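You operate a simulated robot arm through the tools that you are given. There is no shell and no other tool. Be economical: measure what you need, move in short steps, check, and stop when the job is done.

You run a simulated robot arm. Do the job below in one go: nothing can be reset, and whatever is moved stays where it is left.

## Task
Swap the shaker's coarse sieve for the medium one and clamp up again.
Fine: the coarse one goes on the bench; swing arm over, both knobs tight. Where these are worked on the way, their far stop is far enough and under half their travel is too little: swing arm.
Where things are to end (x, y in the base frame): coarse sieve within 0.06 m of [0.34, 0.27].

Only the result counts: the job must be done as asked and must still hold three seconds after the hand-in. Knocking over, shifting, dropping, spilling or breaking anything else fails it.

## Robot
A 6-joint arm with a two-finger parallel gripper, fixed in place. Base frame: the origin is at the foot of the arm, x ahead of it, y to its left, z up; the work surface is at about z = 0.86. Readings come in m, rad, newtons and seconds.
With the tool pointing down near the work surface it reaches from about 0.36 to 0.82 m from the base axis. Its first joint turns from -2.897 to 2.897 rad. Payload 3.91 kg.
The TCP is the grasp point between the finger pads, 0.03 m short of the fingertips. In the tool frame z runs along the fingers and y along their closing line. Largest opening 0.11 m; finger width 0.02, thickness 0.01; the body of the gripper, 0.048 by 0.112 m, starts 0.055 m behind the TCP.
Orientation is that of the tool frame in the base frame, as [roll, pitch, yaw] about the fixed x, y, z axes, in that order (R = Rz(yaw) Ry(pitch) Rx(roll)). With the fingers straight down and closing along the base's y, the tool's x points along the base's -x, its y along +y and its z along -z.

## Interface
- The arm moves only by the tool nudge_tool. Its argument "steps" is a list that holds one entry, the list of rows, each a list of 7 numbers: the shift along the tool's x, y, z in units of 25 mm (1.0 is 25 mm), then the turn, a rotation vector about the tool's x, y, z in units of 6 degrees (1.0 is 6 degrees), then the opening in per cent of the stroke, from 0 (shut) to 100 (fully open). In form: [[[x, y, z, wx, wy, wz, claw], ...]]. A call has 1 to 12 rows; each row shifts and turns the commanded pose from where the row before left it, along the tool's axes as they then stand. A call with a number of a shift or a turn outside -1 to 1 is refused whole. Rows are played at 5 a second. More than 0.05 m and 0.15 rad between two rows, or a gripper value outside its range, and nothing of the call is played. Where a pose cannot be reached the arm comes as near as it can. A force on the tool above 60 N (or 10 N above the force at the start of the call, whichever is more), or a blocked arm, ends the call early, and 0.2 s more pass. Each finger travels about 0.045 m/s and halts on what it meets, pressing with about 41 N; the grip force reading is that of the motor and also rises with nothing between the fingers. The clock runs only during rows and for 0.2 s after the last one: add rows that do not move to give the fingers time. The reply holds the time, the measured pose of the TCP, the force on the tool along the base axes, the opening and the grip force, in the units named above and with some noise, with the torque about the TCP (base axes, N m) and any sound that the robot's microphone picked up.
- Cameras (640 x 400 px; columns grow to the right, rows downward): "scene" is fixed at [0.4132, 0.5, 1.8133]; the picture's right is [-0.83, 0.56, 0.00], its down [0.52, 0.77, -0.38] and it looks along [-0.21, -0.32, -0.93] (base axes); focal length 257 px, centre (320, 200). "wrist" rides on the gripper at [0.077, 0.007, -0.114] in the tool frame; the picture's right is [-0.09, 1.00, 0.00], its down [-0.80, -0.07, -0.59] and it looks along [-0.59, -0.05, 0.80] (tool axes); focal length 270 px, centre (320, 200). There is no depth. A picture from a camera that has moved, and an enlarged one, comes with that camera's place and axes in the base frame and with its lens. The place of the scene camera against the robot may be out by one fixed shift of up to 0.018 m in any direction.
- snapshot(camera): a new picture of that camera. No time passes.
- slide_trunk(by): slides the trunk up (or, below 0, down) by that many m; the arm rides with it, the base frame stays. It gives what a move gives, with no picture.
- enlarge(camera, box): a new picture of the part [left, top, right, bottom] of that camera's present view, enlarged. No time passes.
- hand_in(): hands the job in; it is judged then, once.

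Work in short steps. Places have to be worked out from the pictures, the camera data and where the tool is seen: move nearer, look again, correct. Check each grasp and each placing, and mend what went wrong. You have 120 turns and 64 pictures in all, those below and enlarged ones among them. Open the gripper and draw the arm clear of the work before you hand the job in, unless the task says otherwise; then end with one line.

The tools are called after "Request:" by a JSON object that holds its "op" and its "data". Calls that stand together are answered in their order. nudge_tool: Moves the arm, as the interface text tells. Its arguments: {"type":"object","properties":{"steps":{"type":"array"}},"required":["steps"]} The other tools are called the same way: slide_trunk (by) slides the trunk up or down; snapshot (camera) takes a picture; enlarge (camera, box) takes an enlarged picture of a part of a camera's view; hand_in () hands the job in.

At the start:

```text
time_s: 0.0
tool_pos: [0.2969, 0.1888, 1.433]
orientation: [3.141, -0.001, -3.141]
force: [0.3, -0.1, -0.1]
torque: [0.01, 0.02, -0.02]
width: 0.11
finger_force: 0.1
trunk travel left (down, up): [-0.575, 0.035]
```

scene: 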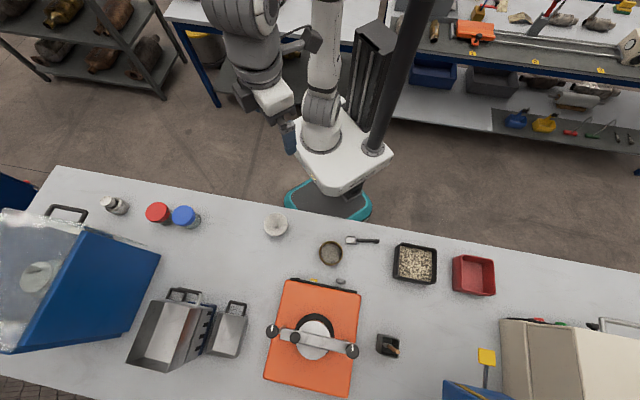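
wrist: 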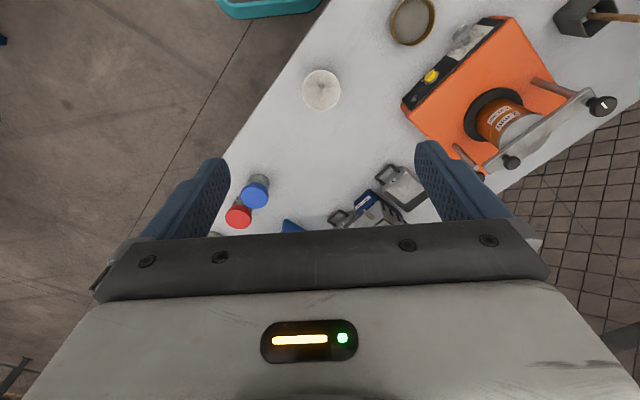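

The shaker is the orange machine with a bar over the sieve stack. I'll take enlarged views of the shaker and its surroundings first.

Request:
{"op": "enlarge", "data": {"camera": "scene", "box": [250, 270, 410, 400]}}

Request:
{"op": "enlarge", "data": {"camera": "wrist", "box": [380, 0, 640, 190]}}

Request:
{"op": "enlarge", "data": {"camera": "scene", "box": [240, 200, 400, 300]}}

```text
3.08 times, centred on (330, 335) of scene
camera zoom: at [0.4132, 0.5, 1.8133], right [-0.83, 0.56, 0.0], down [0.52, 0.77, -0.38], along [-0.21, -0.32, -0.93], focal length 791 px, centre (289, -215)
```

zoom: 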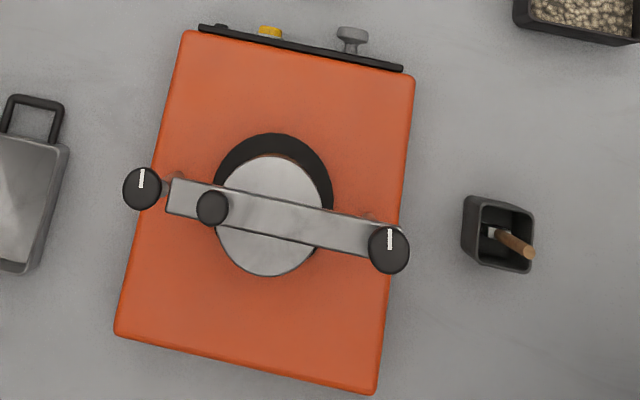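

```text
2.11 times, centred on (510, 95) of wrist
camera zoom: at [0.2186, 0.1968, 1.5467], right [0.09, 1.0, 0.0], down [0.8, -0.07, 0.59], along [0.59, -0.05, -0.8], focal length 569 px, centre (-80, 421)
```

zoom: 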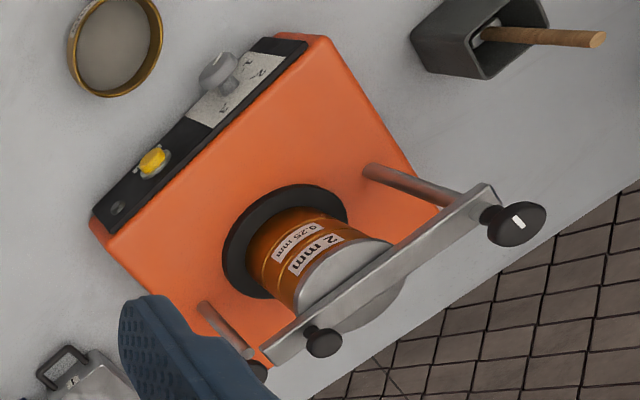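

```text
4.00 times, centred on (320, 250) of scene
camera zoom: at [0.4132, 0.5, 1.8133], right [-0.83, 0.56, 0.0], down [0.52, 0.77, -0.38], along [-0.21, -0.32, -0.93], focal length 1028 px, centre (320, 0)
```

zoom: 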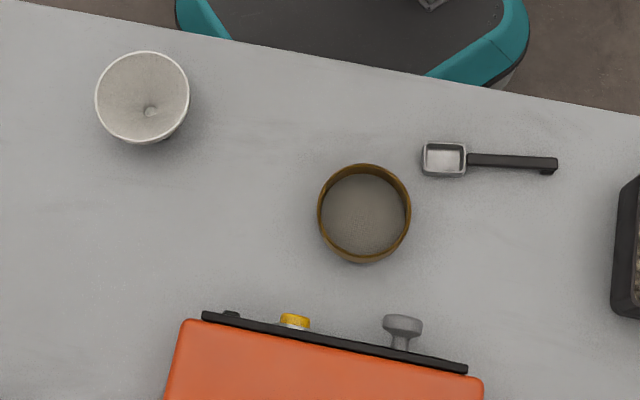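

The stack shows the 2 mm (coarse) sieve on top of the 0.25 mm one, with a silver lid or plate on top. The bar runs about perpendicular to the 45° direction at r≈0.72, z≈1.1. I turn the tool by 45° and move nearer for a better look.

Request:
{"op": "nudge_tool", "data": {"steps": [[[0, 0, 0, 0, 0, -0.9375, 100], [0, 0, 0, 0, 0, -0.9375, 100], [0, 0, 0, 0, 0, -0.9375, 100], [0, 0, 0, 0, 0, -0.9375, 100], [0, 0, 0, 0, 0, -0.9375, 100], [0, 0, 0, 0, 0, -0.9375, 100], [0, 0, 0, 0, 0, -0.9375, 100], [0, 0, 0, 0, 0, -0.9375, 100], [-0.9, 0.75, 0, 0, 0, 0, 100], [-0.9, 0.75, 0, 0, 0, 0, 100], [-0.9, 0.75, 0, 0, 0, 0, 100], [-0.9, 0.75, 0, 0, 0, 0, 100]]]}}

Request:
{"op": "nudge_tool", "data": {"steps": [[[-0.9, 0.75, 0.4, 0, 0, 0, 100], [-0.9, 0.75, 0.4, 0, 0, 0, 100], [-0.9, 0.75, 0.4, 0, 0, 0, 100], [0, 0, 0, 0, 0, 0, 100]]]}}

Request:
{"op": "snapshot", "data": {"camera": "wrist"}}

```text
time_s: 2.6
tool_pos: [0.3069, 0.3065, 1.4332]
orientation: [-3.14, 0.001, -2.355]
force: [-0.2, 0.4, -0.5]
torque: [-0.01, 0.03, 0.0]
width: 0.1099
finger_force: 0.1
trunk travel left (down, up): [-0.575, 0.035]
```

```text
time_s: 3.6
tool_pos: [0.3148, 0.3928, 1.4024]
orientation: [3.141, 0.001, -2.358]
force: [-0.4, -0.9, 0.1]
torque: [0.0, -0.05, 0.01]
width: 0.1099
finger_force: 0.0
trunk travel left (down, up): [-0.575, 0.035]
```

```text
58 pictures are left
camera wrist: at [0.2546, 0.3443, 1.5173], right [-0.64, 0.77, 0.0], down [0.62, 0.52, 0.6], along [0.46, 0.38, -0.8], focal length 270 px, centre (320, 200)
```

wrist: 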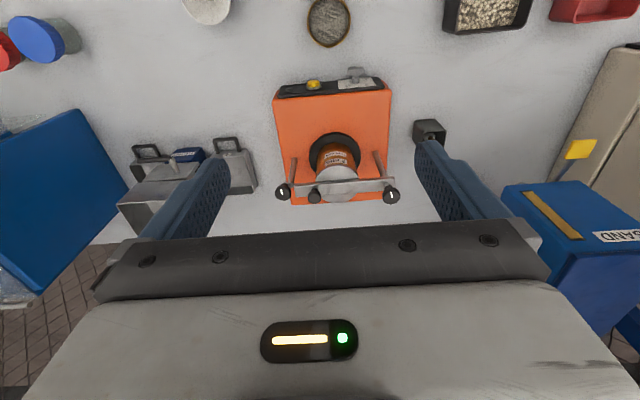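

Arm is in place; now enlarging the shaker in this view.

Request:
{"op": "enlarge", "data": {"camera": "wrist", "box": [260, 60, 420, 220]}}

Request:
{"op": "enlarge", "data": {"camera": "scene", "box": [260, 310, 370, 370]}}

```text
2.50 times, centred on (340, 140) of wrist
camera zoom: at [0.2546, 0.3443, 1.5173], right [-0.64, 0.77, 0.0], down [0.62, 0.52, 0.6], along [0.46, 0.38, -0.8], focal length 676 px, centre (270, 350)
```

zoom: 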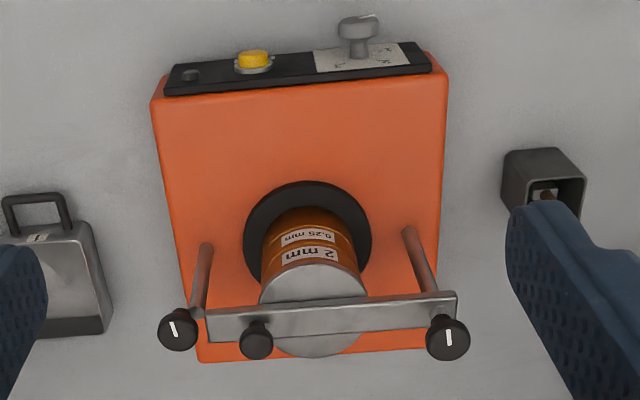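

```text
5.82 times, centred on (315, 340) of scene
camera zoom: at [0.4132, 0.5, 1.8133], right [-0.83, 0.56, 0.0], down [0.52, 0.77, -0.38], along [-0.21, -0.32, -0.93], focal length 1495 px, centre (349, -614)
```

zoom: 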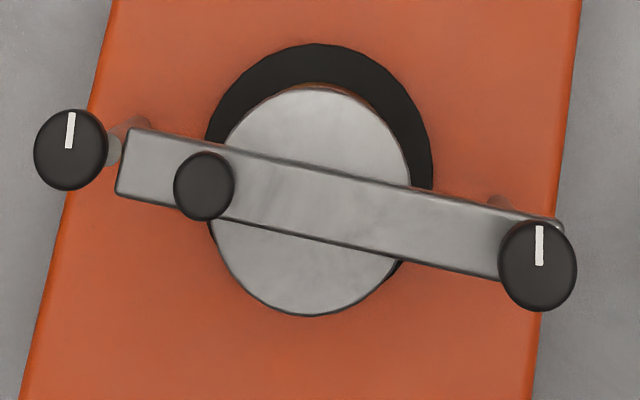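

Both knobs sit on vertical posts (z≈1.06–1.12), the bar carries a handle knob at its left end, so it pivots at the right post. I go lower and tilt the tool to view the stack from the side.

Request:
{"op": "nudge_tool", "data": {"steps": [[[0, 0, 0.96, 0, 0, 0, 100], [0, 0, 0.96, 0, 0, 0, 100], [0, 0, 0.96, 0, 0, 0, 100], [0, 0, 0.96, 0, 0, 0, 100], [0, 0, 0.96, 0, 0, 0, 100], [0, 0, 0.96, 0, 0, 0, 100], [0, 0, 0.96, 0, 0, 0, 100], [0, 0, 0.96, 0, 0, 0, 100], [0, 0, 0.96, 0, 0, 0, 100], [0, 0, 0.96, 0, 0, 0, 100], [0, 0, 0.96, 0, 0, 0, 100], [0, 0, 0.96, 0, 0, 0, 100]]]}}

Request:
{"op": "nudge_tool", "data": {"steps": [[[0, 0, 0, 0, -1, 0, 100], [0, 0, 0, 0, -1, 0, 100], [0, 0, 0, 0, -1, 0, 100], [0, 0, 0, 0, -1, 0, 100], [0, 0, 0, 0, -1, 0, 100], [0, 0, 0, 0, -1, 0, 100], [0, 0, 0, 0, 0, 0, 100]]]}}

Request:
{"op": "snapshot", "data": {"camera": "wrist"}}

```text
time_s: 6.2
tool_pos: [0.3154, 0.3938, 1.1139]
orientation: [-3.141, -0.001, -2.356]
force: [-0.8, 0.2, 0.2]
torque: [0.01, 0.0, 0.0]
width: 0.1102
finger_force: 0.0
trunk travel left (down, up): [-0.575, 0.035]
```

```text
time_s: 7.8
tool_pos: [0.3138, 0.3944, 1.1131]
orientation: [3.14, 0.628, -2.357]
force: [-0.6, 0.3, -0.4]
torque: [0.01, -0.02, -0.03]
width: 0.11
finger_force: 0.2
trunk travel left (down, up): [-0.575, 0.035]
```

```text
55 pictures are left
camera wrist: at [0.2176, 0.3079, 1.1616], right [-0.65, 0.75, 0.05], down [0.26, 0.16, 0.95], along [0.71, 0.64, -0.3], focal length 270 px, centre (320, 200)
```

wrist: 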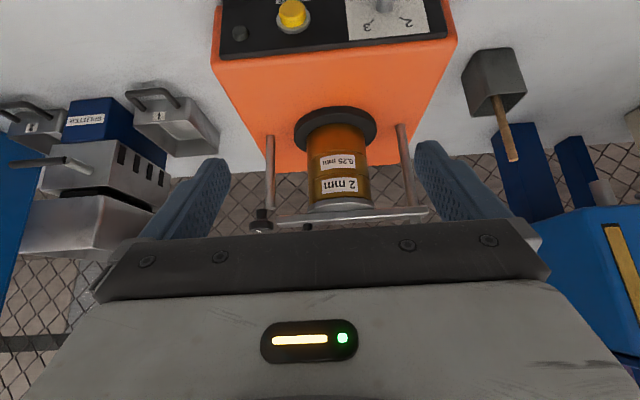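

Request:
{"op": "enlarge", "data": {"camera": "wrist", "box": [240, 90, 440, 240]}}

```text
2.67 times, centred on (340, 165) of wrist
camera zoom: at [0.2176, 0.3079, 1.1616], right [-0.65, 0.75, 0.05], down [0.26, 0.16, 0.95], along [0.71, 0.64, -0.3], focal length 721 px, centre (267, 293)
```

zoom: 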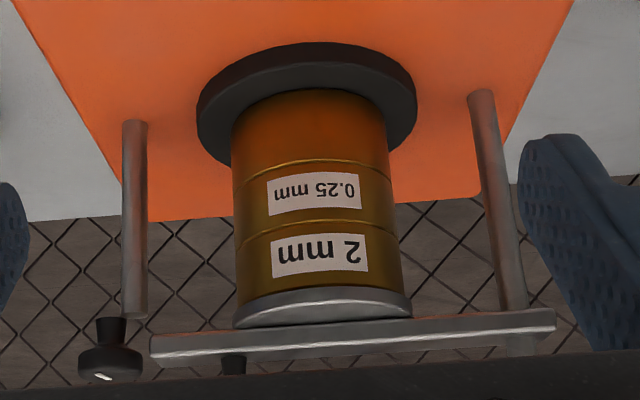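

Stack from below: pan, 0.25 mm (top ≈1.035), 2 mm (top ≈1.06–1.067), lid, then the bar at ≈1.07–1.08; the left knob stands on the left post with head ≈1.08–1.095. I straighten the tool, rise, and move over the left knob (r≈0.719, t≈-0.037 in 45° axes).

Request:
{"op": "nudge_tool", "data": {"steps": [[[0, 0, 0, 0, 1, 0, 100], [0, 0, 0, 0, 1, 0, 100], [0, 0, 0, 0, 1, 0, 100], [0, 0, 0, 0, 1, 0, 100], [0, 0, 0, 0, 1, 0, 100], [0, 0, 0, 0, 1, 0, 100], [0, 0, -0.95, 0, 0, 0, 100], [0, 0, -0.95, 0, 0, 0, 100], [0, 0, -0.95, 0, 0, 0, 100], [0, -0.9, -0.2, 0, 0, 0, 100], [0, -0.9, 0, 0, 0, 0, 100], [0, -0.9, 0, 0, 0, 0, 100]]]}}

Request:
{"op": "nudge_tool", "data": {"steps": [[[-0.95, -0.1, 0, 0, 0, 0, 100], [-0.95, -0.1, 0, 0, 0, 0, 100], [-0.95, -0.1, 0, 0, 0, 0, 100], [-0.95, -0.1, 0, 0, 0, 0, 100], [-0.95, -0.1, 0, 0, 0, 0, 100], [-0.95, -0.1, 0, 0, 0, 0, 100], [-0.95, -0.1, 0, 0, 0, 0, 100], [0, 0, 0, 0, 0, 0, 100]]]}}

Request:
{"op": "snapshot", "data": {"camera": "wrist"}}

```text
time_s: 10.4
tool_pos: [0.3636, 0.3453, 1.191]
orientation: [-3.141, 0.001, -2.358]
force: [0.1, 0.9, -0.6]
torque: [0.0, 0.02, -0.02]
width: 0.1103
finger_force: 0.0
trunk travel left (down, up): [-0.575, 0.035]
```

```text
time_s: 12.2
tool_pos: [0.4931, 0.4506, 1.191]
orientation: [3.141, 0.0, -2.356]
force: [-0.5, -0.2, 0.2]
torque: [0.01, -0.02, 0.03]
width: 0.1099
finger_force: 0.0
trunk travel left (down, up): [-0.575, 0.035]
```

```text
53 pictures are left
camera wrist: at [0.4326, 0.4027, 1.3062], right [-0.64, 0.77, 0.0], down [0.62, 0.52, 0.59], along [0.46, 0.38, -0.8], focal length 270 px, centre (320, 200)
```

wrist: 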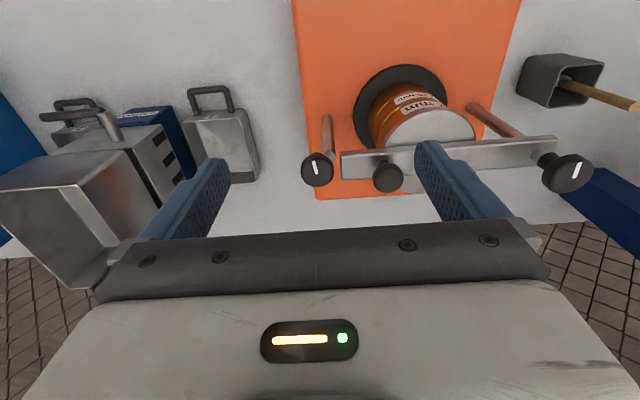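

Two wrist views agree: left knob at r≈0.7145, t≈-0.036, top z≈1.09; right knob at r≈0.717, t≈0.163, top z≈1.12. I centre above the left knob and turn the tool by -60° so that the fingers avoid the bar.

Request:
{"op": "nudge_tool", "data": {"steps": [[[-0.95, -0.12, 0, 0, 0, 0, 80], [-0.94, -0.12, 0, 0, 0, 0, 60], [0, 0, 0, 0, 0, -1, 60], [0, 0, 0, 0, 0, -1, 60], [0, 0, 0, 0, 0, -1, 60], [0, 0, 0, 0, 0, -1, 60], [0, 0, 0, 0, 0, -1, 60], [0, 0, 0, 0, 0, -1, 60], [0, 0, 0, 0, 0, -1, 60], [0, 0, 0, 0, 0, -1, 60], [0, 0, 0, 0, 0, -1, 60], [0, 0, 0, 0, 0, -1, 60]]]}}

Request:
{"op": "nudge_tool", "data": {"steps": [[[0, 0, 0.8, 0, 0, 0, 60], [0, 0, 0.8, 0, 0, 0, 60], [0, 0, 0, 0, 0, 0, 60]]]}}

Request:
{"op": "snapshot", "data": {"camera": "wrist"}}

```text
time_s: 14.8
tool_pos: [0.5301, 0.4793, 1.1919]
orientation: [3.142, 0.0, -1.307]
force: [0.3, -1.3, 0.0]
torque: [-0.02, 0.0, 0.01]
width: 0.066
finger_force: 0.1
trunk travel left (down, up): [-0.575, 0.035]
```

```text
time_s: 15.6
tool_pos: [0.5303, 0.4804, 1.1503]
orientation: [-3.141, -0.002, -1.31]
force: [0.2, 0.3, 0.2]
torque: [0.02, 0.01, -0.02]
width: 0.0659
finger_force: 0.0
trunk travel left (down, up): [-0.575, 0.035]
```

```text
52 pictures are left
camera wrist: at [0.5434, 0.405, 1.265], right [-0.99, -0.17, 0.0], down [-0.14, 0.79, 0.59], along [-0.1, 0.59, -0.8], focal length 270 px, centre (320, 200)
```

wrist: 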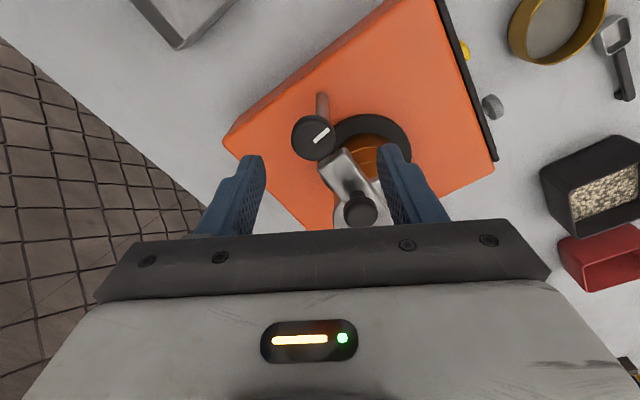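

The knob centre comes out at (0.534, 0.480), within 4 mm of the TCP. I correct that, descend to TCP z≈1.108 and close.

Request:
{"op": "nudge_tool", "data": {"steps": [[[0, -0.13, 0.85, 0, 0, 0, 60], [0, 0, 0.85, 0, 0, 0, 60], [0, 0, 0, 0, 0, 0, 0], [0, 0, 0, 0, 0, 0, 0], [0, 0, 0, 0, 0, 0, 0], [0, 0, 0, 0, 0, 0, 0]]]}}

Request:
{"op": "snapshot", "data": {"camera": "wrist"}}

```text
time_s: 17.0
tool_pos: [0.5353, 0.4811, 1.1079]
orientation: [-3.141, 0.001, -1.309]
force: [13.9, 5.3, 4.2]
torque: [0.38, -0.71, -0.05]
width: 0.0315
finger_force: 45.0
trunk travel left (down, up): [-0.575, 0.035]
```

```text
51 pictures are left
camera wrist: at [0.5482, 0.4059, 1.2224], right [-0.99, -0.17, 0.0], down [-0.14, 0.79, 0.6], along [-0.1, 0.59, -0.8], focal length 270 px, centre (320, 200)
```

wrist: 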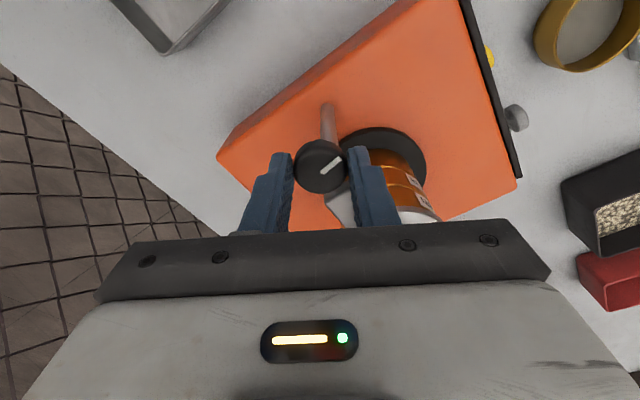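

The knob is gripped (31.5 mm) with a small side load. I ease the load and turn 30° counter-clockwise (to loosen), watching torque and sounds.

Request:
{"op": "nudge_tool", "data": {"steps": [[[0, -0.09, 0, 0, 0, 0, 0], [0, 0, 0, 0, 0, -0.6, 0], [0, 0, 0, 0, 0, -0.6, 0], [0, 0, 0, 0, 0, -0.6, 0], [0, 0, 0, 0, 0, -0.6, 0], [0, 0, 0, 0, 0, -0.6, 0]]]}}

Request:
{"op": "snapshot", "data": {"camera": "wrist"}}

```text
time_s: 18.4
tool_pos: [0.5362, 0.4806, 1.1074]
orientation: [3.141, -0.001, -0.996]
force: [6.4, 1.2, 6.9]
torque: [-0.08, -0.16, -0.03]
width: 0.0316
finger_force: 44.8
trunk travel left (down, up): [-0.575, 0.035]
```

```text
50 pictures are left
camera wrist: at [0.572, 0.4143, 1.2225], right [-0.88, -0.47, 0.0], down [-0.38, 0.71, 0.59], along [-0.28, 0.53, -0.8], focal length 270 px, centre (320, 200)
```

wrist: 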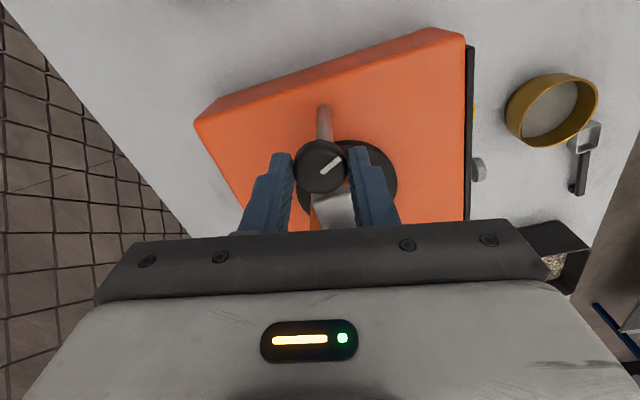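

The knob followed (white mark stayed fixed relative to the fingers) with nearly no torque. I continue another 42°.

Request:
{"op": "nudge_tool", "data": {"steps": [[[0, 0, 0, 0, 0, -0.7, 0], [0, 0, 0, 0, 0, -0.7, 0], [0, 0, 0, 0, 0, -0.7, 0], [0, 0, 0, 0, 0, -0.7, 0], [0, 0, 0, 0, 0, -0.7, 0], [0, 0, 0, 0, 0, -0.7, 0], [0, 0, 0, 0, 0, -0.7, 0], [0, 0, 0, 0, 0, -0.7, 0], [0, 0, 0, 0, 0, 0, 0]]]}}

Request:
{"op": "snapshot", "data": {"camera": "wrist"}}

```text
time_s: 20.4
tool_pos: [0.5386, 0.4808, 1.1085]
orientation: [3.141, -0.001, -0.408]
force: [14.8, 11.0, 11.5]
torque: [0.48, -0.24, -0.03]
width: 0.0314
finger_force: 44.9
trunk travel left (down, up): [-0.575, 0.035]
```

```text
49 pictures are left
camera wrist: at [0.6045, 0.4467, 1.2225], right [-0.48, -0.88, 0.0], down [-0.71, 0.38, 0.59], along [-0.52, 0.28, -0.8], focal length 270 px, centre (320, 200)
```

wrist: 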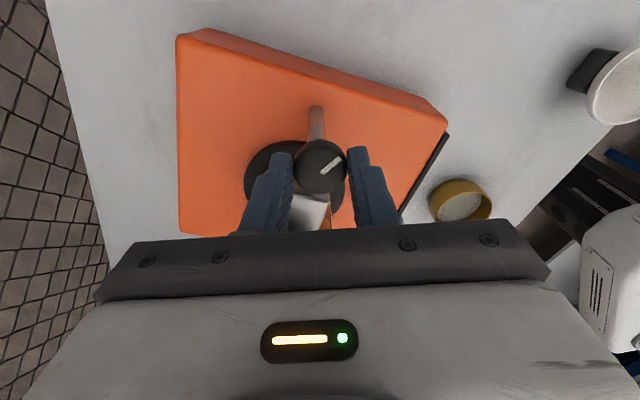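

It has turned about 52°, with side force building up (a finger probably nears the bar). I release, raise a little, turn back, and check the knob.

Request:
{"op": "nudge_tool", "data": {"steps": [[[0, 0, 0, 0, 0, 0, 50], [0, 0, 0, 0, 0, 0, 50], [0, 0, 0, 0, 0, 0, 50], [0, 0, -1, 0, 0, 0, 50], [0, 0, -0.7, 0, 0, 0, 50], [0, 0, 0, 0, 0, 0, 50]]]}}

Request:
{"op": "snapshot", "data": {"camera": "wrist"}}

Request:
{"op": "enlarge", "data": {"camera": "scene", "box": [250, 300, 390, 385]}}

```text
time_s: 21.8
tool_pos: [0.5358, 0.4816, 1.1529]
orientation: [-3.14, 0.0, -0.408]
force: [-0.6, 0.0, 0.4]
torque: [0.01, 0.02, 0.03]
width: 0.055
finger_force: 0.1
trunk travel left (down, up): [-0.575, 0.035]
```

```text
48 pictures are left
camera wrist: at [0.6035, 0.4459, 1.2656], right [-0.48, -0.88, 0.0], down [-0.71, 0.38, 0.59], along [-0.52, 0.28, -0.8], focal length 270 px, centre (320, 200)
```

wrist: 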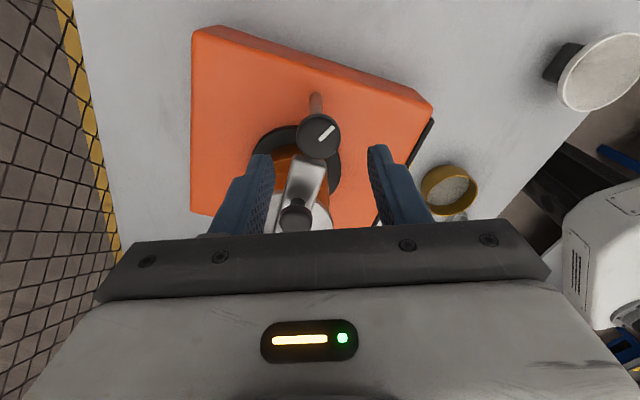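

```text
4.57 times, centred on (320, 342) of scene
camera zoom: at [0.4132, 0.5, 1.8133], right [-0.83, 0.56, 0.0], down [0.52, 0.77, -0.38], along [-0.21, -0.32, -0.93], focal length 1175 px, centre (320, -451)
```

zoom: 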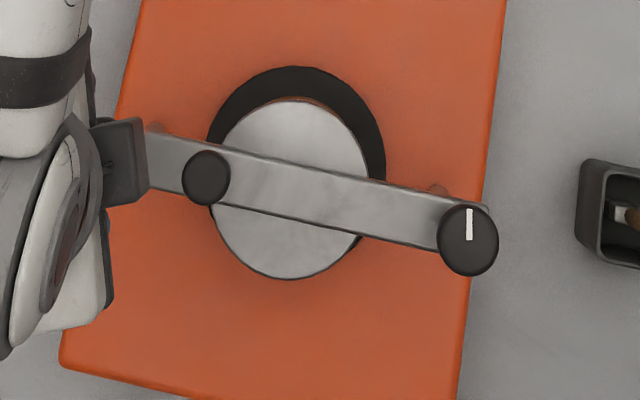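

The knob turned counter-clockwise about 50°. I turn the tool back and regrasp for another turn toward its stop.

Request:
{"op": "nudge_tool", "data": {"steps": [[[0, 0, 0, 0, 0, 0.95, 55], [0, 0, 0, 0, 0, 0.95, 55], [0, 0, 0, 0, 0, 0.95, 55], [0, 0, 0, 0, 0, 0.95, 55], [0, 0, 0, 0, 0, 0.95, 55], [0, 0, 0, 0, 0, 0.95, 55], [0, 0, 0, 0, 0, 0.95, 55], [0, 0, 0, 0, 0, 0.95, 55], [0, 0, 0, 0, 0, 0.95, 55], [0, 0, 0, 0, 0, 0.95, 55], [0, 0, 0.85, 0, 0, 0, 55], [0, 0, 0.85, 0, 0, 0, 55]]]}}

Request:
{"op": "nudge_tool", "data": {"steps": [[[0, 0, 0, 0, 0, 0, 0], [0, 0, 0, 0, 0, 0, 0], [0, 0, 0, 0, 0, 0, 0], [0, 0, 0, 0, 0, -0.7, 0], [0, 0, 0, 0, 0, -0.7, 0], [0, 0, 0, 0, 0, -0.7, 0], [0, 0, 0, 0, 0, -0.7, 0], [0, 0, 0, 0, 0, -0.7, 0], [0, 0, 0, 0, 0, -0.7, 0], [0, 0, 0, 0, 0, -0.7, 0]]]}}

Request:
{"op": "snapshot", "data": {"camera": "wrist"}}

```text
time_s: 24.4
tool_pos: [0.5362, 0.4818, 1.1087]
orientation: [3.141, 0.0, -1.406]
force: [0.3, -0.8, -0.7]
torque: [0.0, 0.03, -0.01]
width: 0.0607
finger_force: 0.0
trunk travel left (down, up): [-0.575, 0.035]
```

```text
time_s: 26.6
tool_pos: [0.5368, 0.4807, 1.1087]
orientation: [3.142, 0.001, -0.891]
force: [3.0, 2.9, -1.5]
torque: [-0.04, -0.37, -0.06]
width: 0.0315
finger_force: 44.7
trunk travel left (down, up): [-0.575, 0.035]
```

```text
46 pictures are left
camera wrist: at [0.5789, 0.4189, 1.2223], right [-0.83, -0.56, 0.0], down [-0.45, 0.67, 0.59], along [-0.33, 0.49, -0.8], focal length 270 px, centre (320, 200)
```

wrist: 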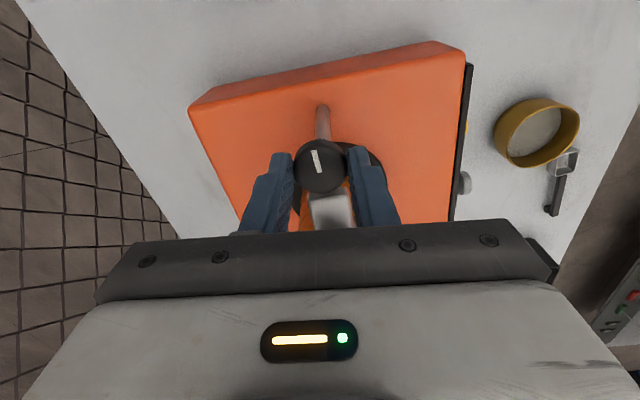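

Still turning freely (about 80° total). Continuing.

Request:
{"op": "nudge_tool", "data": {"steps": [[[0, 0, 0, 0, 0, -0.7, 0], [0, 0, 0, 0, 0, -0.7, 0], [0, 0, 0, 0, 0, -0.7, 0], [0, 0, 0, 0, 0, -0.7, 0], [0, 0, 0, 0, 0, -0.7, 0], [0, 0, 0, 0, 0, -0.7, 0], [0, 0, 0, 0, 0, -0.7, 0], [0, 0, 0, 0, 0, 0, 0]]]}}

Request:
{"op": "enlarge", "data": {"camera": "wrist", "box": [240, 90, 400, 240]}}

```text
time_s: 28.4
tool_pos: [0.5377, 0.4821, 1.108]
orientation: [3.141, -0.001, -0.377]
force: [9.2, 9.9, 3.1]
torque: [0.4, -0.17, -0.02]
width: 0.0311
finger_force: 45.0
trunk travel left (down, up): [-0.575, 0.035]
```

```text
2.67 times, centred on (320, 165) of wrist
camera zoom: at [0.6054, 0.4491, 1.2223], right [-0.45, -0.89, 0.0], down [-0.72, 0.36, 0.59], along [-0.53, 0.27, -0.8], focal length 721 px, centre (320, 293)
```

zoom: 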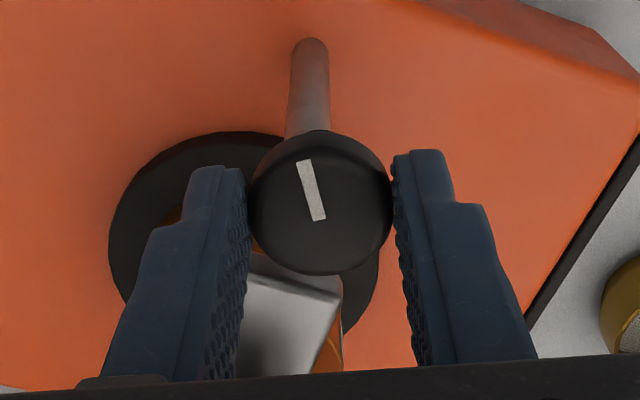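

About 111° with no stop yet. I do another regrasp cycle.

Request:
{"op": "nudge_tool", "data": {"steps": [[[0, 0, 0, 0, 0, 0, 55], [0, 0, 0, 0, 0, 0, 55], [0, 0, -0.9, 0, 0, 0, 55], [0, 0, -0.8, 0, 0, 1, 55], [0, 0, 0, 0, 0, 1, 55], [0, 0, 0, 0, 0, 1, 55], [0, 0, 0, 0, 0, 1, 55], [0, 0, 0, 0, 0, 1, 55], [0, 0, 0, 0, 0, 1, 55], [0, 0, 0, 0, 0, 1, 55], [0, 0, 0, 0, 0, 1, 55], [0, 0, 0, 0, 0, 1, 55]]]}}

Request:
{"op": "nudge_tool", "data": {"steps": [[[0, 0, 0.85, 0, 0, 1, 55], [0, 0, 0.85, 0, 0, 0, 55], [0, 0, 0, 0, 0, 0, 0], [0, 0, 0, 0, 0, 0, 0], [0, 0, 0, 0, 0, 0, 0], [0, 0, 0, 0, 0, -0.9, 0], [0, 0, 0, 0, 0, -0.9, 0], [0, 0, 0, 0, 0, -0.9, 0], [0, 0, 0, 0, 0, -0.9, 0], [0, 0, 0, 0, 0, -0.9, 0], [0, 0, 0, 0, 0, -0.9, 0], [0, 0, 0, 0, 0, 0, 0]]]}}

Request:
{"op": "nudge_tool", "data": {"steps": [[[0, 0, 0, 0, 0, -0.9, 0], [0, 0, 0, 0, 0, -0.9, 0], [0, 0, 0, 0, 0, -0.9, 0], [0, 0, 0, 0, 0, -0.9, 0], [0, 0, 0, 0, 0, 0, 0]]]}}

Request:
{"op": "enlarge", "data": {"camera": "wrist", "box": [240, 90, 400, 240]}}

```text
time_s: 31.0
tool_pos: [0.5367, 0.4816, 1.1502]
orientation: [-3.142, 0.001, -1.325]
force: [-0.7, 0.4, 0.0]
torque: [0.0, 0.0, -0.03]
width: 0.0606
finger_force: 0.2
trunk travel left (down, up): [-0.575, 0.035]
```

```text
time_s: 33.6
tool_pos: [0.5369, 0.4807, 1.1091]
orientation: [-3.141, 0.001, -0.859]
force: [5.0, 0.4, 0.5]
torque: [-0.17, -0.47, -0.05]
width: 0.0313
finger_force: 44.9
trunk travel left (down, up): [-0.575, 0.035]
```

```text
time_s: 34.8
tool_pos: [0.5385, 0.4824, 1.1083]
orientation: [-3.141, -0.001, -0.482]
force: [12.5, 7.9, 7.7]
torque: [0.47, -0.05, -0.06]
width: 0.0314
finger_force: 44.7
trunk travel left (down, up): [-0.575, 0.035]
```

```text
2.67 times, centred on (320, 165) of wrist
camera zoom: at [0.6017, 0.4414, 1.2228], right [-0.54, -0.84, 0.0], down [-0.68, 0.43, 0.59], along [-0.5, 0.32, -0.8], focal length 721 px, centre (320, 293)
```

zoom: 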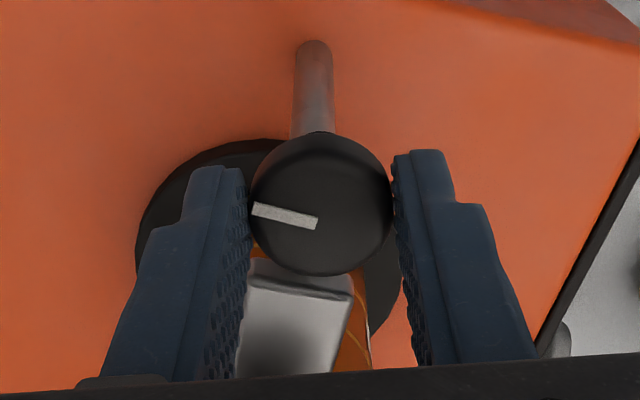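

About 165° turned without a stop, so this knob should be loose. I release, raise, and turn the tool back toward the right knob.

Request:
{"op": "nudge_tool", "data": {"steps": [[[0, 0, 0, 0, 0, 0, 60], [0, 0, 0, 0, 0, 0, 60], [0, 0, -1, 0, 0, 0, 60], [0, 0, -1, 0, 0, 0, 60], [0, 0, -1, 0, 0, 0, 60], [0, 0, -0.7, 0, 0, 1, 60], [0, 0, 0, 0, 0, 1, 60], [0, 0, 0, 0, 0, 1, 60], [0, 0, 0, 0, 0, 1, 60], [0, 0, 0, 0, 0, 1, 60], [0, 0, 0, 0, 0, 1, 60], [0, 0, 0, 0, 0, 1, 60]]]}}

Request:
{"op": "nudge_tool", "data": {"steps": [[[0, 0, 0, 0, 0, 1, 60], [0, 0, 0, 0, 0, 1, 60], [0, 0, 0, 0, 0, 1, 60], [0, 0, 0, 0, 0, 1, 60], [0, 0, 0, 0, 0, 1, 60], [0, 0, 0, 0, 0, 1, 60], [0, 0, 0, 0, 0, 1, 60], [0, 0, 0, 0, 0, 1, 60], [0, 0, 0, 0, 0, 1, 60], [0, 0, 0, 0, 0, 1, 60], [0, 0, 0, 0, 0, 0.9, 60], [0, 0, 0, 0, 0, 0, 60]]]}}

Request:
{"op": "nudge_tool", "data": {"steps": [[[0, 0.95, 0, 0, 0, 0, 60], [0, 0.95, 0, 0, 0, 0, 60], [0, 0.95, 0, 0, 0, 0, 60], [0, 0.95, 0, 0, 0, 0, 60], [0, 0.95, 0, 0, 0, 0, 60], [0, 0.95, 0, 0, 0, 0, 60], [0, 0.95, 0, 0, 0, 0, 60], [0, 0.95, 0, 0, 0, 0, 60], [0, 0, 0, 0, 0, 0, 60]]]}}

Request:
{"op": "snapshot", "data": {"camera": "wrist"}}

```text
time_s: 37.4
tool_pos: [0.535, 0.4812, 1.2008]
orientation: [3.141, 0.0, -1.218]
force: [-0.7, -0.9, 0.1]
torque: [-0.02, -0.02, -0.04]
width: 0.0661
finger_force: 0.0
trunk travel left (down, up): [-0.575, 0.035]
```

```text
time_s: 40.0
tool_pos: [0.5364, 0.4812, 1.2005]
orientation: [3.141, 0.0, -2.357]
force: [0.6, -0.1, 0.6]
torque: [-0.02, 0.02, 0.02]
width: 0.066
finger_force: 0.0
trunk travel left (down, up): [-0.575, 0.035]
```

```text
time_s: 42.0
tool_pos: [0.4014, 0.6155, 1.2022]
orientation: [-3.141, 0.001, -2.358]
force: [-0.1, 0.6, -0.5]
torque: [0.0, 0.01, -0.01]
width: 0.0659
finger_force: 0.1
trunk travel left (down, up): [-0.575, 0.035]
```

```text
43 pictures are left
camera wrist: at [0.341, 0.5672, 1.3154], right [-0.64, 0.77, 0.0], down [0.62, 0.52, 0.59], along [0.46, 0.38, -0.8], focal length 270 px, centre (320, 200)
```

wrist: 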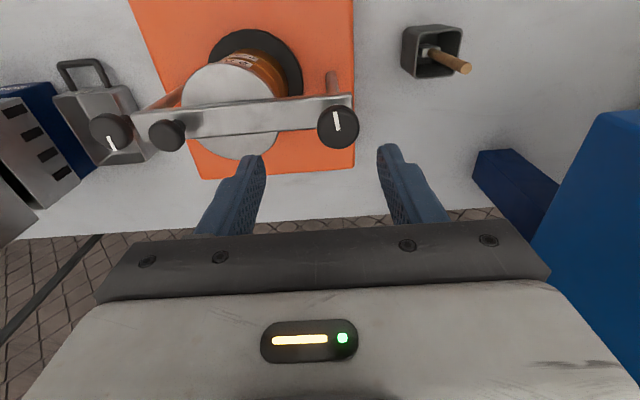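

The left knob's mark has clearly turned. The right knob works out at t≈0.166, r≈0.72; I centre, descend to TCP z≈1.129 (tips above the bar) and close.

Request:
{"op": "nudge_tool", "data": {"steps": [[[-0.04, 0.57, 0, 0, 0, 0, 60], [0, 0, 0.97, 0, 0, 0, 60], [0, 0, 0.97, 0, 0, 0, 60], [0, 0, 0.97, 0, 0, 0, 60], [0, 0, 0, 0, 0, 0, 0], [0, 0, 0, 0, 0, 0, 0], [0, 0, 0, 0, 0, 0, 0], [0, 0, 0, 0, 0, 0, 0]]]}}

Request:
{"op": "snapshot", "data": {"camera": "wrist"}}

```text
time_s: 43.8
tool_pos: [0.3923, 0.6264, 1.1277]
orientation: [3.141, 0.0, -2.357]
force: [3.1, -4.6, -1.9]
torque: [-0.06, -0.27, -0.02]
width: 0.0313
finger_force: 45.3
trunk travel left (down, up): [-0.575, 0.035]
```

```text
42 pictures are left
camera wrist: at [0.3326, 0.5782, 1.2427], right [-0.64, 0.77, 0.0], down [0.62, 0.52, 0.59], along [0.46, 0.38, -0.8], focal length 270 px, centre (320, 200)
```

wrist: 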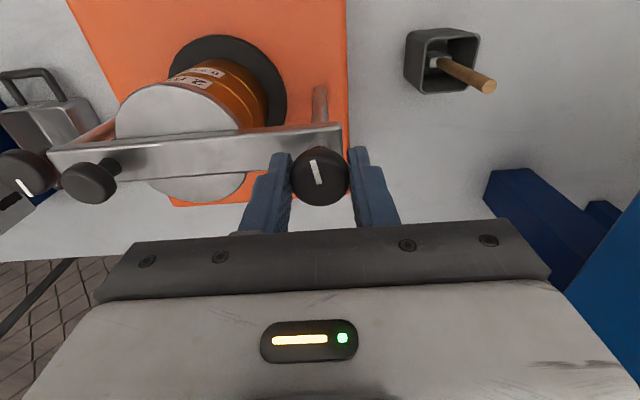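

Gripped (31 mm, centred). I turn it counter-clockwise step by step.

Request:
{"op": "nudge_tool", "data": {"steps": [[[0, 0, 0, 0, 0, -0.9, 0], [0, 0, 0, 0, 0, -0.9, 0], [0, 0, 0, 0, 0, -0.9, 0], [0, 0, 0, 0, 0, -0.9, 0], [0, 0, 0, 0, 0, -0.9, 0], [0, 0, 0, 0, 0, -0.9, 0], [0, 0, 0, 0, 0, -0.9, 0], [0, 0, 0, 0, 0, -0.9, 0], [0, 0, 0, 0, 0, -0.9, 0], [0, 0, 0, 0, 0, -0.9, 0], [0, 0, 0, 0, 0, 0, 0]]]}}

Request:
{"op": "nudge_tool", "data": {"steps": [[[0, 0, 0, 0, 0, -0.9, 0], [0, 0, 0, 0, 0, -0.9, 0], [0, 0, 0, 0, 0, -0.9, 0], [0, 0, 0, 0, 0, -0.9, 0], [0, 0, 0, 0, 0, -0.9, 0], [0, 0, 0, 0, 0, -0.9, 0], [0, 0, 0, 0, 0, -0.9, 0], [0, 0, 0, 0, 0, -0.9, 0], [0, 0, 0, 0, 0, -0.9, 0], [0, 0, 0, 0, 0, -0.9, 0], [0, 0, 0, 0, 0, 0, 0]]]}}

Request:
{"op": "snapshot", "data": {"camera": "wrist"}}

```text
time_s: 46.2
tool_pos: [0.3922, 0.6264, 1.1283]
orientation: [-3.141, 0.001, -1.414]
force: [1.1, -6.3, -4.7]
torque: [0.09, 0.05, 0.0]
width: 0.0316
finger_force: 45.2
trunk travel left (down, up): [-0.575, 0.035]
```

```text
time_s: 48.6
tool_pos: [0.3926, 0.626, 1.1277]
orientation: [3.141, 0.0, -0.471]
force: [-2.3, -8.7, -7.0]
torque: [-0.33, -0.26, 0.0]
width: 0.0312
finger_force: 45.2
trunk travel left (down, up): [-0.575, 0.035]
```

```text
41 pictures are left
camera wrist: at [0.4569, 0.5866, 1.2427], right [-0.53, -0.85, 0.0], down [-0.68, 0.43, 0.59], along [-0.5, 0.32, -0.8], focal length 270 px, centre (320, 200)
```

wrist: 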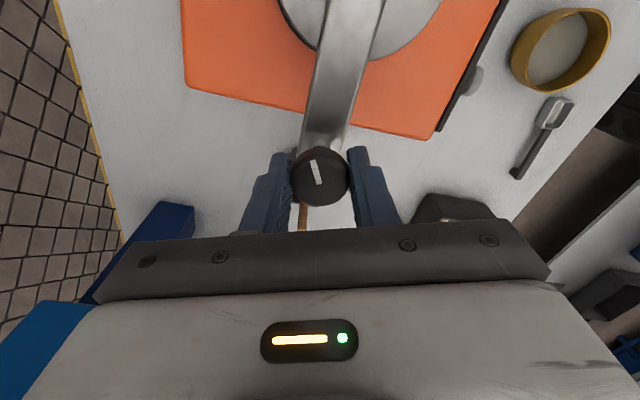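

108° done freely; continuing another ~54°.

Request:
{"op": "nudge_tool", "data": {"steps": [[[0, 0, 0, 0, 0, -0.9, 0], [0, 0, 0, 0, 0, -0.9, 0], [0, 0, 0, 0, 0, -0.9, 0], [0, 0, 0, 0, 0, -0.9, 0], [0, 0, 0, 0, 0, -0.9, 0], [0, 0, 0, 0, 0, -0.9, 0], [0, 0, 0, 0, 0, -0.9, 0], [0, 0, 0, 0, 0, -0.9, 0], [0, 0, 0, 0, 0, -0.9, 0], [0, 0, 0, 0, 0, -0.9, 0], [0, 0, 0, 0, 0, 0, 0]]]}}

```text
time_s: 51.0
tool_pos: [0.3917, 0.6269, 1.1282]
orientation: [3.142, -0.001, 0.472]
force: [-4.4, -12.5, -10.7]
torque: [-0.05, -0.09, -0.03]
width: 0.0314
finger_force: 45.2
trunk travel left (down, up): [-0.575, 0.035]
```

Turned 162°, no stop. I release, rise, align the tool with the bar (yaw −45°) and go over the swing arm's handle (r≈0.72, t≈0.0265, top z≈1.106).

Request:
{"op": "nudge_tool", "data": {"steps": [[[0, 0, 0, 0, 0, 0, 60], [0, 0, 0, 0, 0, 0, 60], [0, 0, -1, 0, 0, 0, 60], [0, 0, -1, 0, 0, 0, 60], [0, 0, -0.8, 0, 0, 1, 60], [0, 0, 0, 0, 0, 1, 60], [0, 0, 0, 0, 0, 1, 60], [0, 0, 0, 0, 0, 1, 60], [0, 0, 0, 0, 0, 1, 60], [0, 0, 0, 0, 0, 1, 60], [0, 0, 0, 0, 0, 1, 60], [0, 0, 0, 0, 0, 1, 60]]]}}

Request:
{"op": "nudge_tool", "data": {"steps": [[[0, 0, 0, 0, 0, 1, 60], [0, 0, 0, 0, 0, 1, 60], [0, 0, 0, 0, 0, 1, 60], [0, 0, 0, 0, 0, 1, 60], [0.93, 0, 0, 0, 0, 0, 60], [0.93, 0, 0, 0, 0, 0, 60], [0.93, 0, 0, 0, 0, 0, 60], [0.93, 0, 0, 0, 0, 0, 60], [0.93, 0, 0, 0, 0, 0, 60], [0.93, 0, 0, 0, 0, 0, 60], [0, 0, 0, 0, 0, 0, 60]]]}}

Request:
{"op": "snapshot", "data": {"camera": "wrist"}}

```text
time_s: 53.6
tool_pos: [0.392, 0.6271, 1.1989]
orientation: [3.141, 0.0, -0.37]
force: [0.5, 0.2, -0.3]
torque: [0.0, 0.0, 0.0]
width: 0.0661
finger_force: 0.0
trunk travel left (down, up): [-0.575, 0.035]
```

```text
time_s: 56.0
tool_pos: [0.4903, 0.5285, 1.1984]
orientation: [-3.141, 0.001, -0.785]
force: [-0.2, -0.2, 0.5]
torque: [0.0, 0.02, 0.0]
width: 0.0659
finger_force: 0.1
trunk travel left (down, up): [-0.575, 0.035]
```

```text
40 pictures are left
camera wrist: at [0.5387, 0.4702, 1.3124], right [-0.77, -0.64, 0.0], down [-0.52, 0.62, 0.59], along [-0.38, 0.46, -0.8], focal length 270 px, centre (320, 200)
```

wrist: 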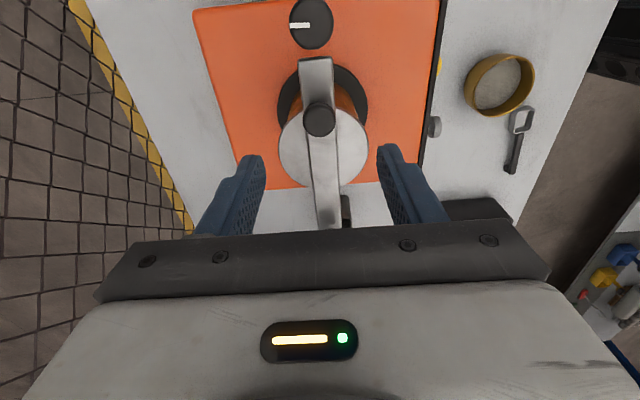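

The handle is right under the TCP. Descend to z≈1.121 and grip it.

Request:
{"op": "nudge_tool", "data": {"steps": [[[0, 0, 1, 0, 0, 0, 60], [0, 0, 1, 0, 0, 0, 60], [0, 0, 1, 0, 0, 0, 60], [0, 0, 0.1, 0, 0, 0, 0], [0, 0, 0, 0, 0, 0, 0], [0, 0, 0, 0, 0, 0, 0], [0, 0, 0, 0, 0, 0, 0], [0, 0, 0, 0, 0, 0, 0]]]}}

Request:
{"op": "nudge_tool", "data": {"steps": [[[-0.015, 0.29, 0, 0, 0, 0.5, 0], [-0.015, 0.29, 0, 0, 0, 0.5, 0], [0, 0, 0, 0, 0, 0, 0]]]}}

Request:
{"op": "snapshot", "data": {"camera": "wrist"}}

```text
time_s: 57.8
tool_pos: [0.4908, 0.528, 1.1185]
orientation: [3.141, 0.0, -0.787]
force: [-0.7, -0.4, -2.8]
torque: [-0.02, -0.01, 0.03]
width: 0.0254
finger_force: 45.0
trunk travel left (down, up): [-0.575, 0.035]
```

```text
time_s: 58.4
tool_pos: [0.4891, 0.5282, 1.1196]
orientation: [-3.12, 0.004, -0.883]
force: [21.5, 24.0, -13.4]
torque: [0.73, -0.28, 0.16]
width: 0.025
finger_force: 45.1
trunk travel left (down, up): [-0.575, 0.035]
stopped in row 3: the force on the tool passed its limit at 64 N (the readings are from after the stop); the commanded pose is now the measured one
```

```text
39 pictures are left
camera wrist: at [0.5303, 0.4638, 1.2337], right [-0.83, -0.56, -0.02], down [-0.46, 0.65, 0.6], along [-0.32, 0.5, -0.8], focal length 270 px, centre (320, 200)
```

wrist: 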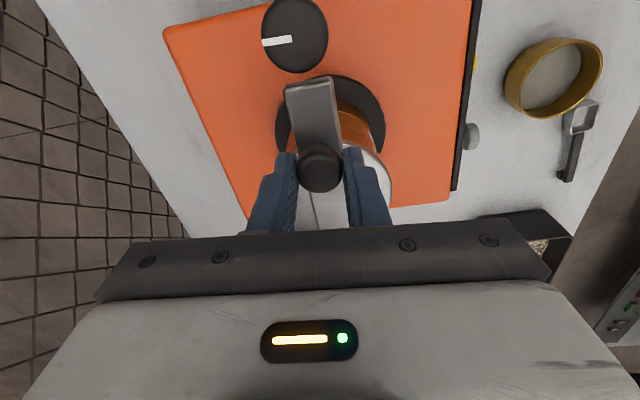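

Blocked toward the base (about 64 N). I try the other direction gently.

Request:
{"op": "nudge_tool", "data": {"steps": [[[0, -0.12, 0, 0, 0, -0.5, 0], [0, -0.12, 0, 0, 0, -0.3, 0], [-0.01, -0.2, 0, 0, 0, -0.3, 0], [-0.01, -0.2, 0, 0, 0, -0.3, 0], [0, 0, 0, 0, 0, 0, 0]]]}}

```text
time_s: 59.6
tool_pos: [0.498, 0.5344, 1.1213]
orientation: [-3.128, 0.002, -0.736]
force: [1.8, -1.3, -30.9]
torque: [-0.06, -0.06, 0.02]
width: 0.0254
finger_force: 45.0
trunk travel left (down, up): [-0.575, 0.035]
```

It swings outward (handle moved 10 mm with no lateral force). I correct the height/tilt slightly and follow the arc outward.

Request:
{"op": "nudge_tool", "data": {"steps": [[[0, 0, 0.09, -0.13, 0, 0, 0], [-0.0305, -0.581, 0, 0, 0, -1, 0], [-0.0305, -0.581, 0, 0, 0, -1, 0], [-0.0305, -0.581, 0, 0, 0, -1, 0], [-0.0305, -0.581, 0, 0, 0, -1, 0], [0, 0, 0, 0, 0, 0, 0]]]}}

```text
time_s: 61.0
tool_pos: [0.5245, 0.5856, 1.1218]
orientation: [-3.136, -0.001, -0.319]
force: [1.6, 0.8, -17.4]
torque: [0.15, 0.24, -0.22]
width: 0.0252
finger_force: 45.1
trunk travel left (down, up): [-0.575, 0.035]
```

Swing at ≈28° and following well. Continuing.

Request:
{"op": "nudge_tool", "data": {"steps": [[[-0.0305, -0.581, 0.05, 0, 0, -1, 0], [-0.0305, -0.581, 0, 0, 0, -1, 0], [-0.0305, -0.581, 0, 0, 0, -1, 0], [-0.0305, -0.581, 0, 0, 0, -1, 0], [0, 0, 0, 0, 0, 0, 0]]]}}

Request:
{"op": "nudge_tool", "data": {"steps": [[[-0.0305, -0.581, 0, 0, 0, -1, 0], [-0.0305, -0.581, 0, 0, 0, -1, 0], [0, 0, 0, 0, 0, 0, 0]]]}}

```text
time_s: 62.2
tool_pos: [0.5096, 0.6075, 1.115]
orientation: [-3.137, -0.003, 0.049]
force: [0.2, -0.3, -0.6]
torque: [-0.03, 0.04, -0.02]
width: 0.0
finger_force: 37.4
out of reach, approached as far as the arm can: row 1, 2, 3, 4
trunk travel left (down, up): [-0.575, 0.035]
```

```text
time_s: 63.0
tool_pos: [0.4941, 0.6176, 1.1136]
orientation: [-3.134, -0.012, 0.257]
force: [12.5, -2.4, 21.3]
torque: [-0.18, -0.18, 0.08]
width: 0.0
finger_force: 37.5
out of reach, approached as far as the arm can: row 1, 2
trunk travel left (down, up): [-0.575, 0.035]
```

The arm's reach ended at r≈0.79 and the fingers slid off the handle. I look at where things stand.

Request:
{"op": "snapshot", "data": {"camera": "wrist"}}

Request:
{"op": "enlarge", "data": {"camera": "scene", "box": [250, 290, 410, 400]}}

```text
38 pictures are left
camera wrist: at [0.5695, 0.6309, 1.2291], right [0.17, -0.99, -0.01], down [-0.8, -0.14, 0.59], along [-0.58, -0.09, -0.81], focal length 270 px, centre (320, 200)
```

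wrist: 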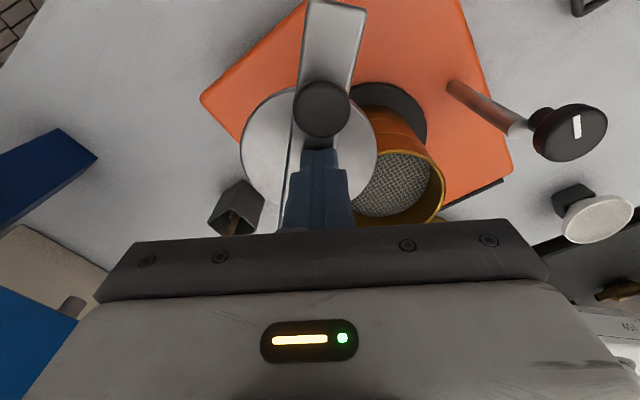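

```text
3.64 times, centred on (330, 345) of scene
camera zoom: at [0.4132, 0.5, 1.8133], right [-0.83, 0.56, 0.0], down [0.52, 0.77, -0.38], along [-0.21, -0.32, -0.93], focal length 935 px, centre (284, -327)
```

zoom: 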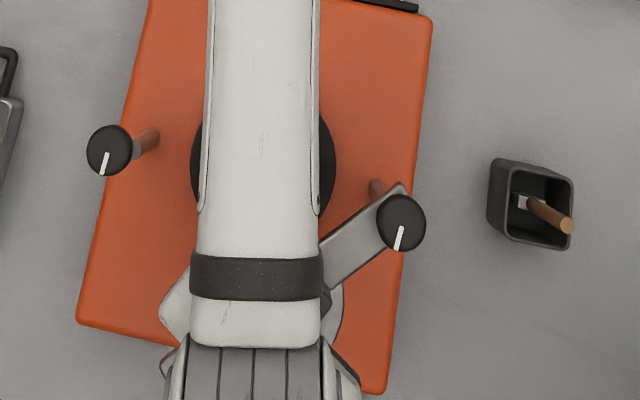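

The disc turns out to be the swing arm's pressure plate: it moved with the bar, and the open coarse sieve is now exposed; the bar is at about 45°. I raise off the bar and back inward, so the commanded pose is reachable again.

Request:
{"op": "nudge_tool", "data": {"steps": [[[0, 0, -1, 0, 0, 0, 0], [0, 0, -1, 0, 0, 0, 0], [-0.8, 0.41, 0, 0, 0, 0, 0], [-0.8, 0.41, 0, 0, 0, 0, 0], [-0.8, 0.41, 0, 0, 0, 0, 0], [-0.8, 0.41, 0, 0, 0, 0, 0], [-0.8, 0.41, 0, 0, 0, 0, 0], [0, 0, 0, 0, 0, 0, 0]]]}}

Request:
{"op": "snapshot", "data": {"camera": "wrist"}}

```text
time_s: 64.8
tool_pos: [0.4028, 0.5351, 1.1567]
orientation: [-3.136, -0.007, 0.256]
force: [0.4, -0.9, 0.0]
torque: [0.05, -0.01, 0.02]
width: 0.0
finger_force: 38.0
out of reach, approached as far as the arm can: row 1, 2
trunk travel left (down, up): [-0.575, 0.035]
```

```text
36 pictures are left
camera wrist: at [0.4778, 0.5487, 1.2717], right [0.17, -0.99, -0.01], down [-0.8, -0.14, 0.59], along [-0.58, -0.1, -0.81], focal length 270 px, centre (320, 200)
```

wrist: 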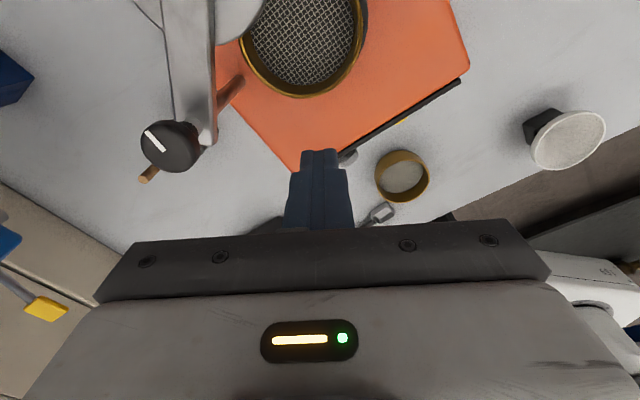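

Now TCP is at r≈0.663, t≈0.094. I place the closed fingers behind the bar near its pivot (r≈0.732, t≈0.114), then lower so the tips are level with the bar.

Request:
{"op": "nudge_tool", "data": {"steps": [[[0.66, -0.7, 0, 0, 0, 0, 0], [0.66, -0.7, 0, 0, 0, 0, 0], [0.65, -0.7, 0, 0, 0, 0, 0], [0, 0, 0, 0, 0, 0, 0]]]}}

Request:
{"op": "snapshot", "data": {"camera": "wrist"}}

```text
time_s: 65.8
tool_pos: [0.4369, 0.5979, 1.1569]
orientation: [-3.135, -0.009, 0.256]
force: [0.1, -0.5, 0.1]
torque: [0.02, -0.01, 0.01]
width: 0.0
finger_force: 37.5
trunk travel left (down, up): [-0.575, 0.035]
```

```text
35 pictures are left
camera wrist: at [0.5122, 0.6113, 1.2724], right [0.17, -0.99, -0.01], down [-0.8, -0.14, 0.59], along [-0.58, -0.1, -0.81], focal length 270 px, centre (320, 200)
```

wrist: 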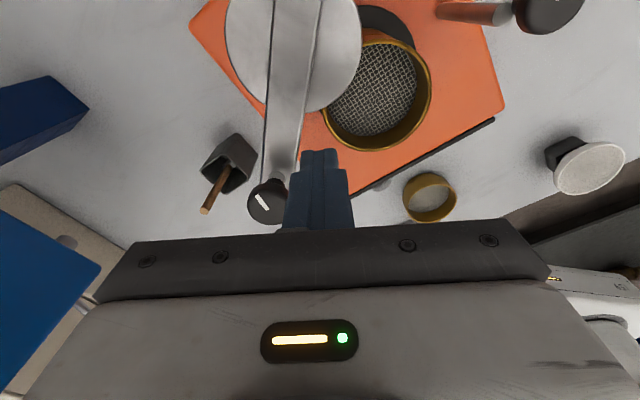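

Well placed beside the bar. Lower to tip ≈1.074, then push the bar round in small arcs.

Request:
{"op": "nudge_tool", "data": {"steps": [[[0, 0, 0.7, 0, 0, 0, 0], [0, 0, 0.7, 0, 0, 0, 0], [0, 0, 0.7, 0, 0, 0, 0], [0, 0, 0, 0, 0, 0, 0]]]}}

Request:
{"op": "nudge_tool", "data": {"steps": [[[0.17, -0.27, 0, 0, 0, 0, 0], [0.17, -0.27, 0, 0, 0, 0, 0], [0.1, -0.25, 0, 0, 0, 0, 0], [0.1, -0.25, 0, 0, 0, 0, 0], [0.03, -0.27, 0, 0, 0, 0, 0], [0.03, -0.27, 0, 0, 0, 0, 0], [0, 0, 0, 0, 0, 0, 0]]]}}

Request:
{"op": "snapshot", "data": {"camera": "wrist"}}

```text
time_s: 66.8
tool_pos: [0.4379, 0.5987, 1.1051]
orientation: [-3.137, -0.007, 0.257]
force: [0.1, 0.0, 0.2]
torque: [-0.02, 0.01, -0.01]
width: 0.0
finger_force: 37.6
trunk travel left (down, up): [-0.575, 0.035]
```

```text
time_s: 68.4
tool_pos: [0.4421, 0.6402, 1.1052]
orientation: [-3.139, -0.008, 0.256]
force: [-0.2, 0.8, -0.3]
torque: [-0.02, -0.01, 0.01]
width: 0.0
finger_force: 37.7
trunk travel left (down, up): [-0.575, 0.035]
```

```text
34 pictures are left
camera wrist: at [0.5165, 0.6542, 1.22], right [0.17, -0.99, 0.0], down [-0.8, -0.14, 0.59], along [-0.58, -0.1, -0.81], focal length 270 px, centre (320, 200)
```

wrist: 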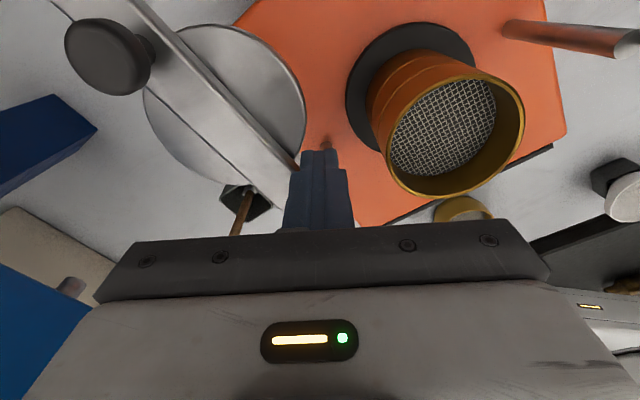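

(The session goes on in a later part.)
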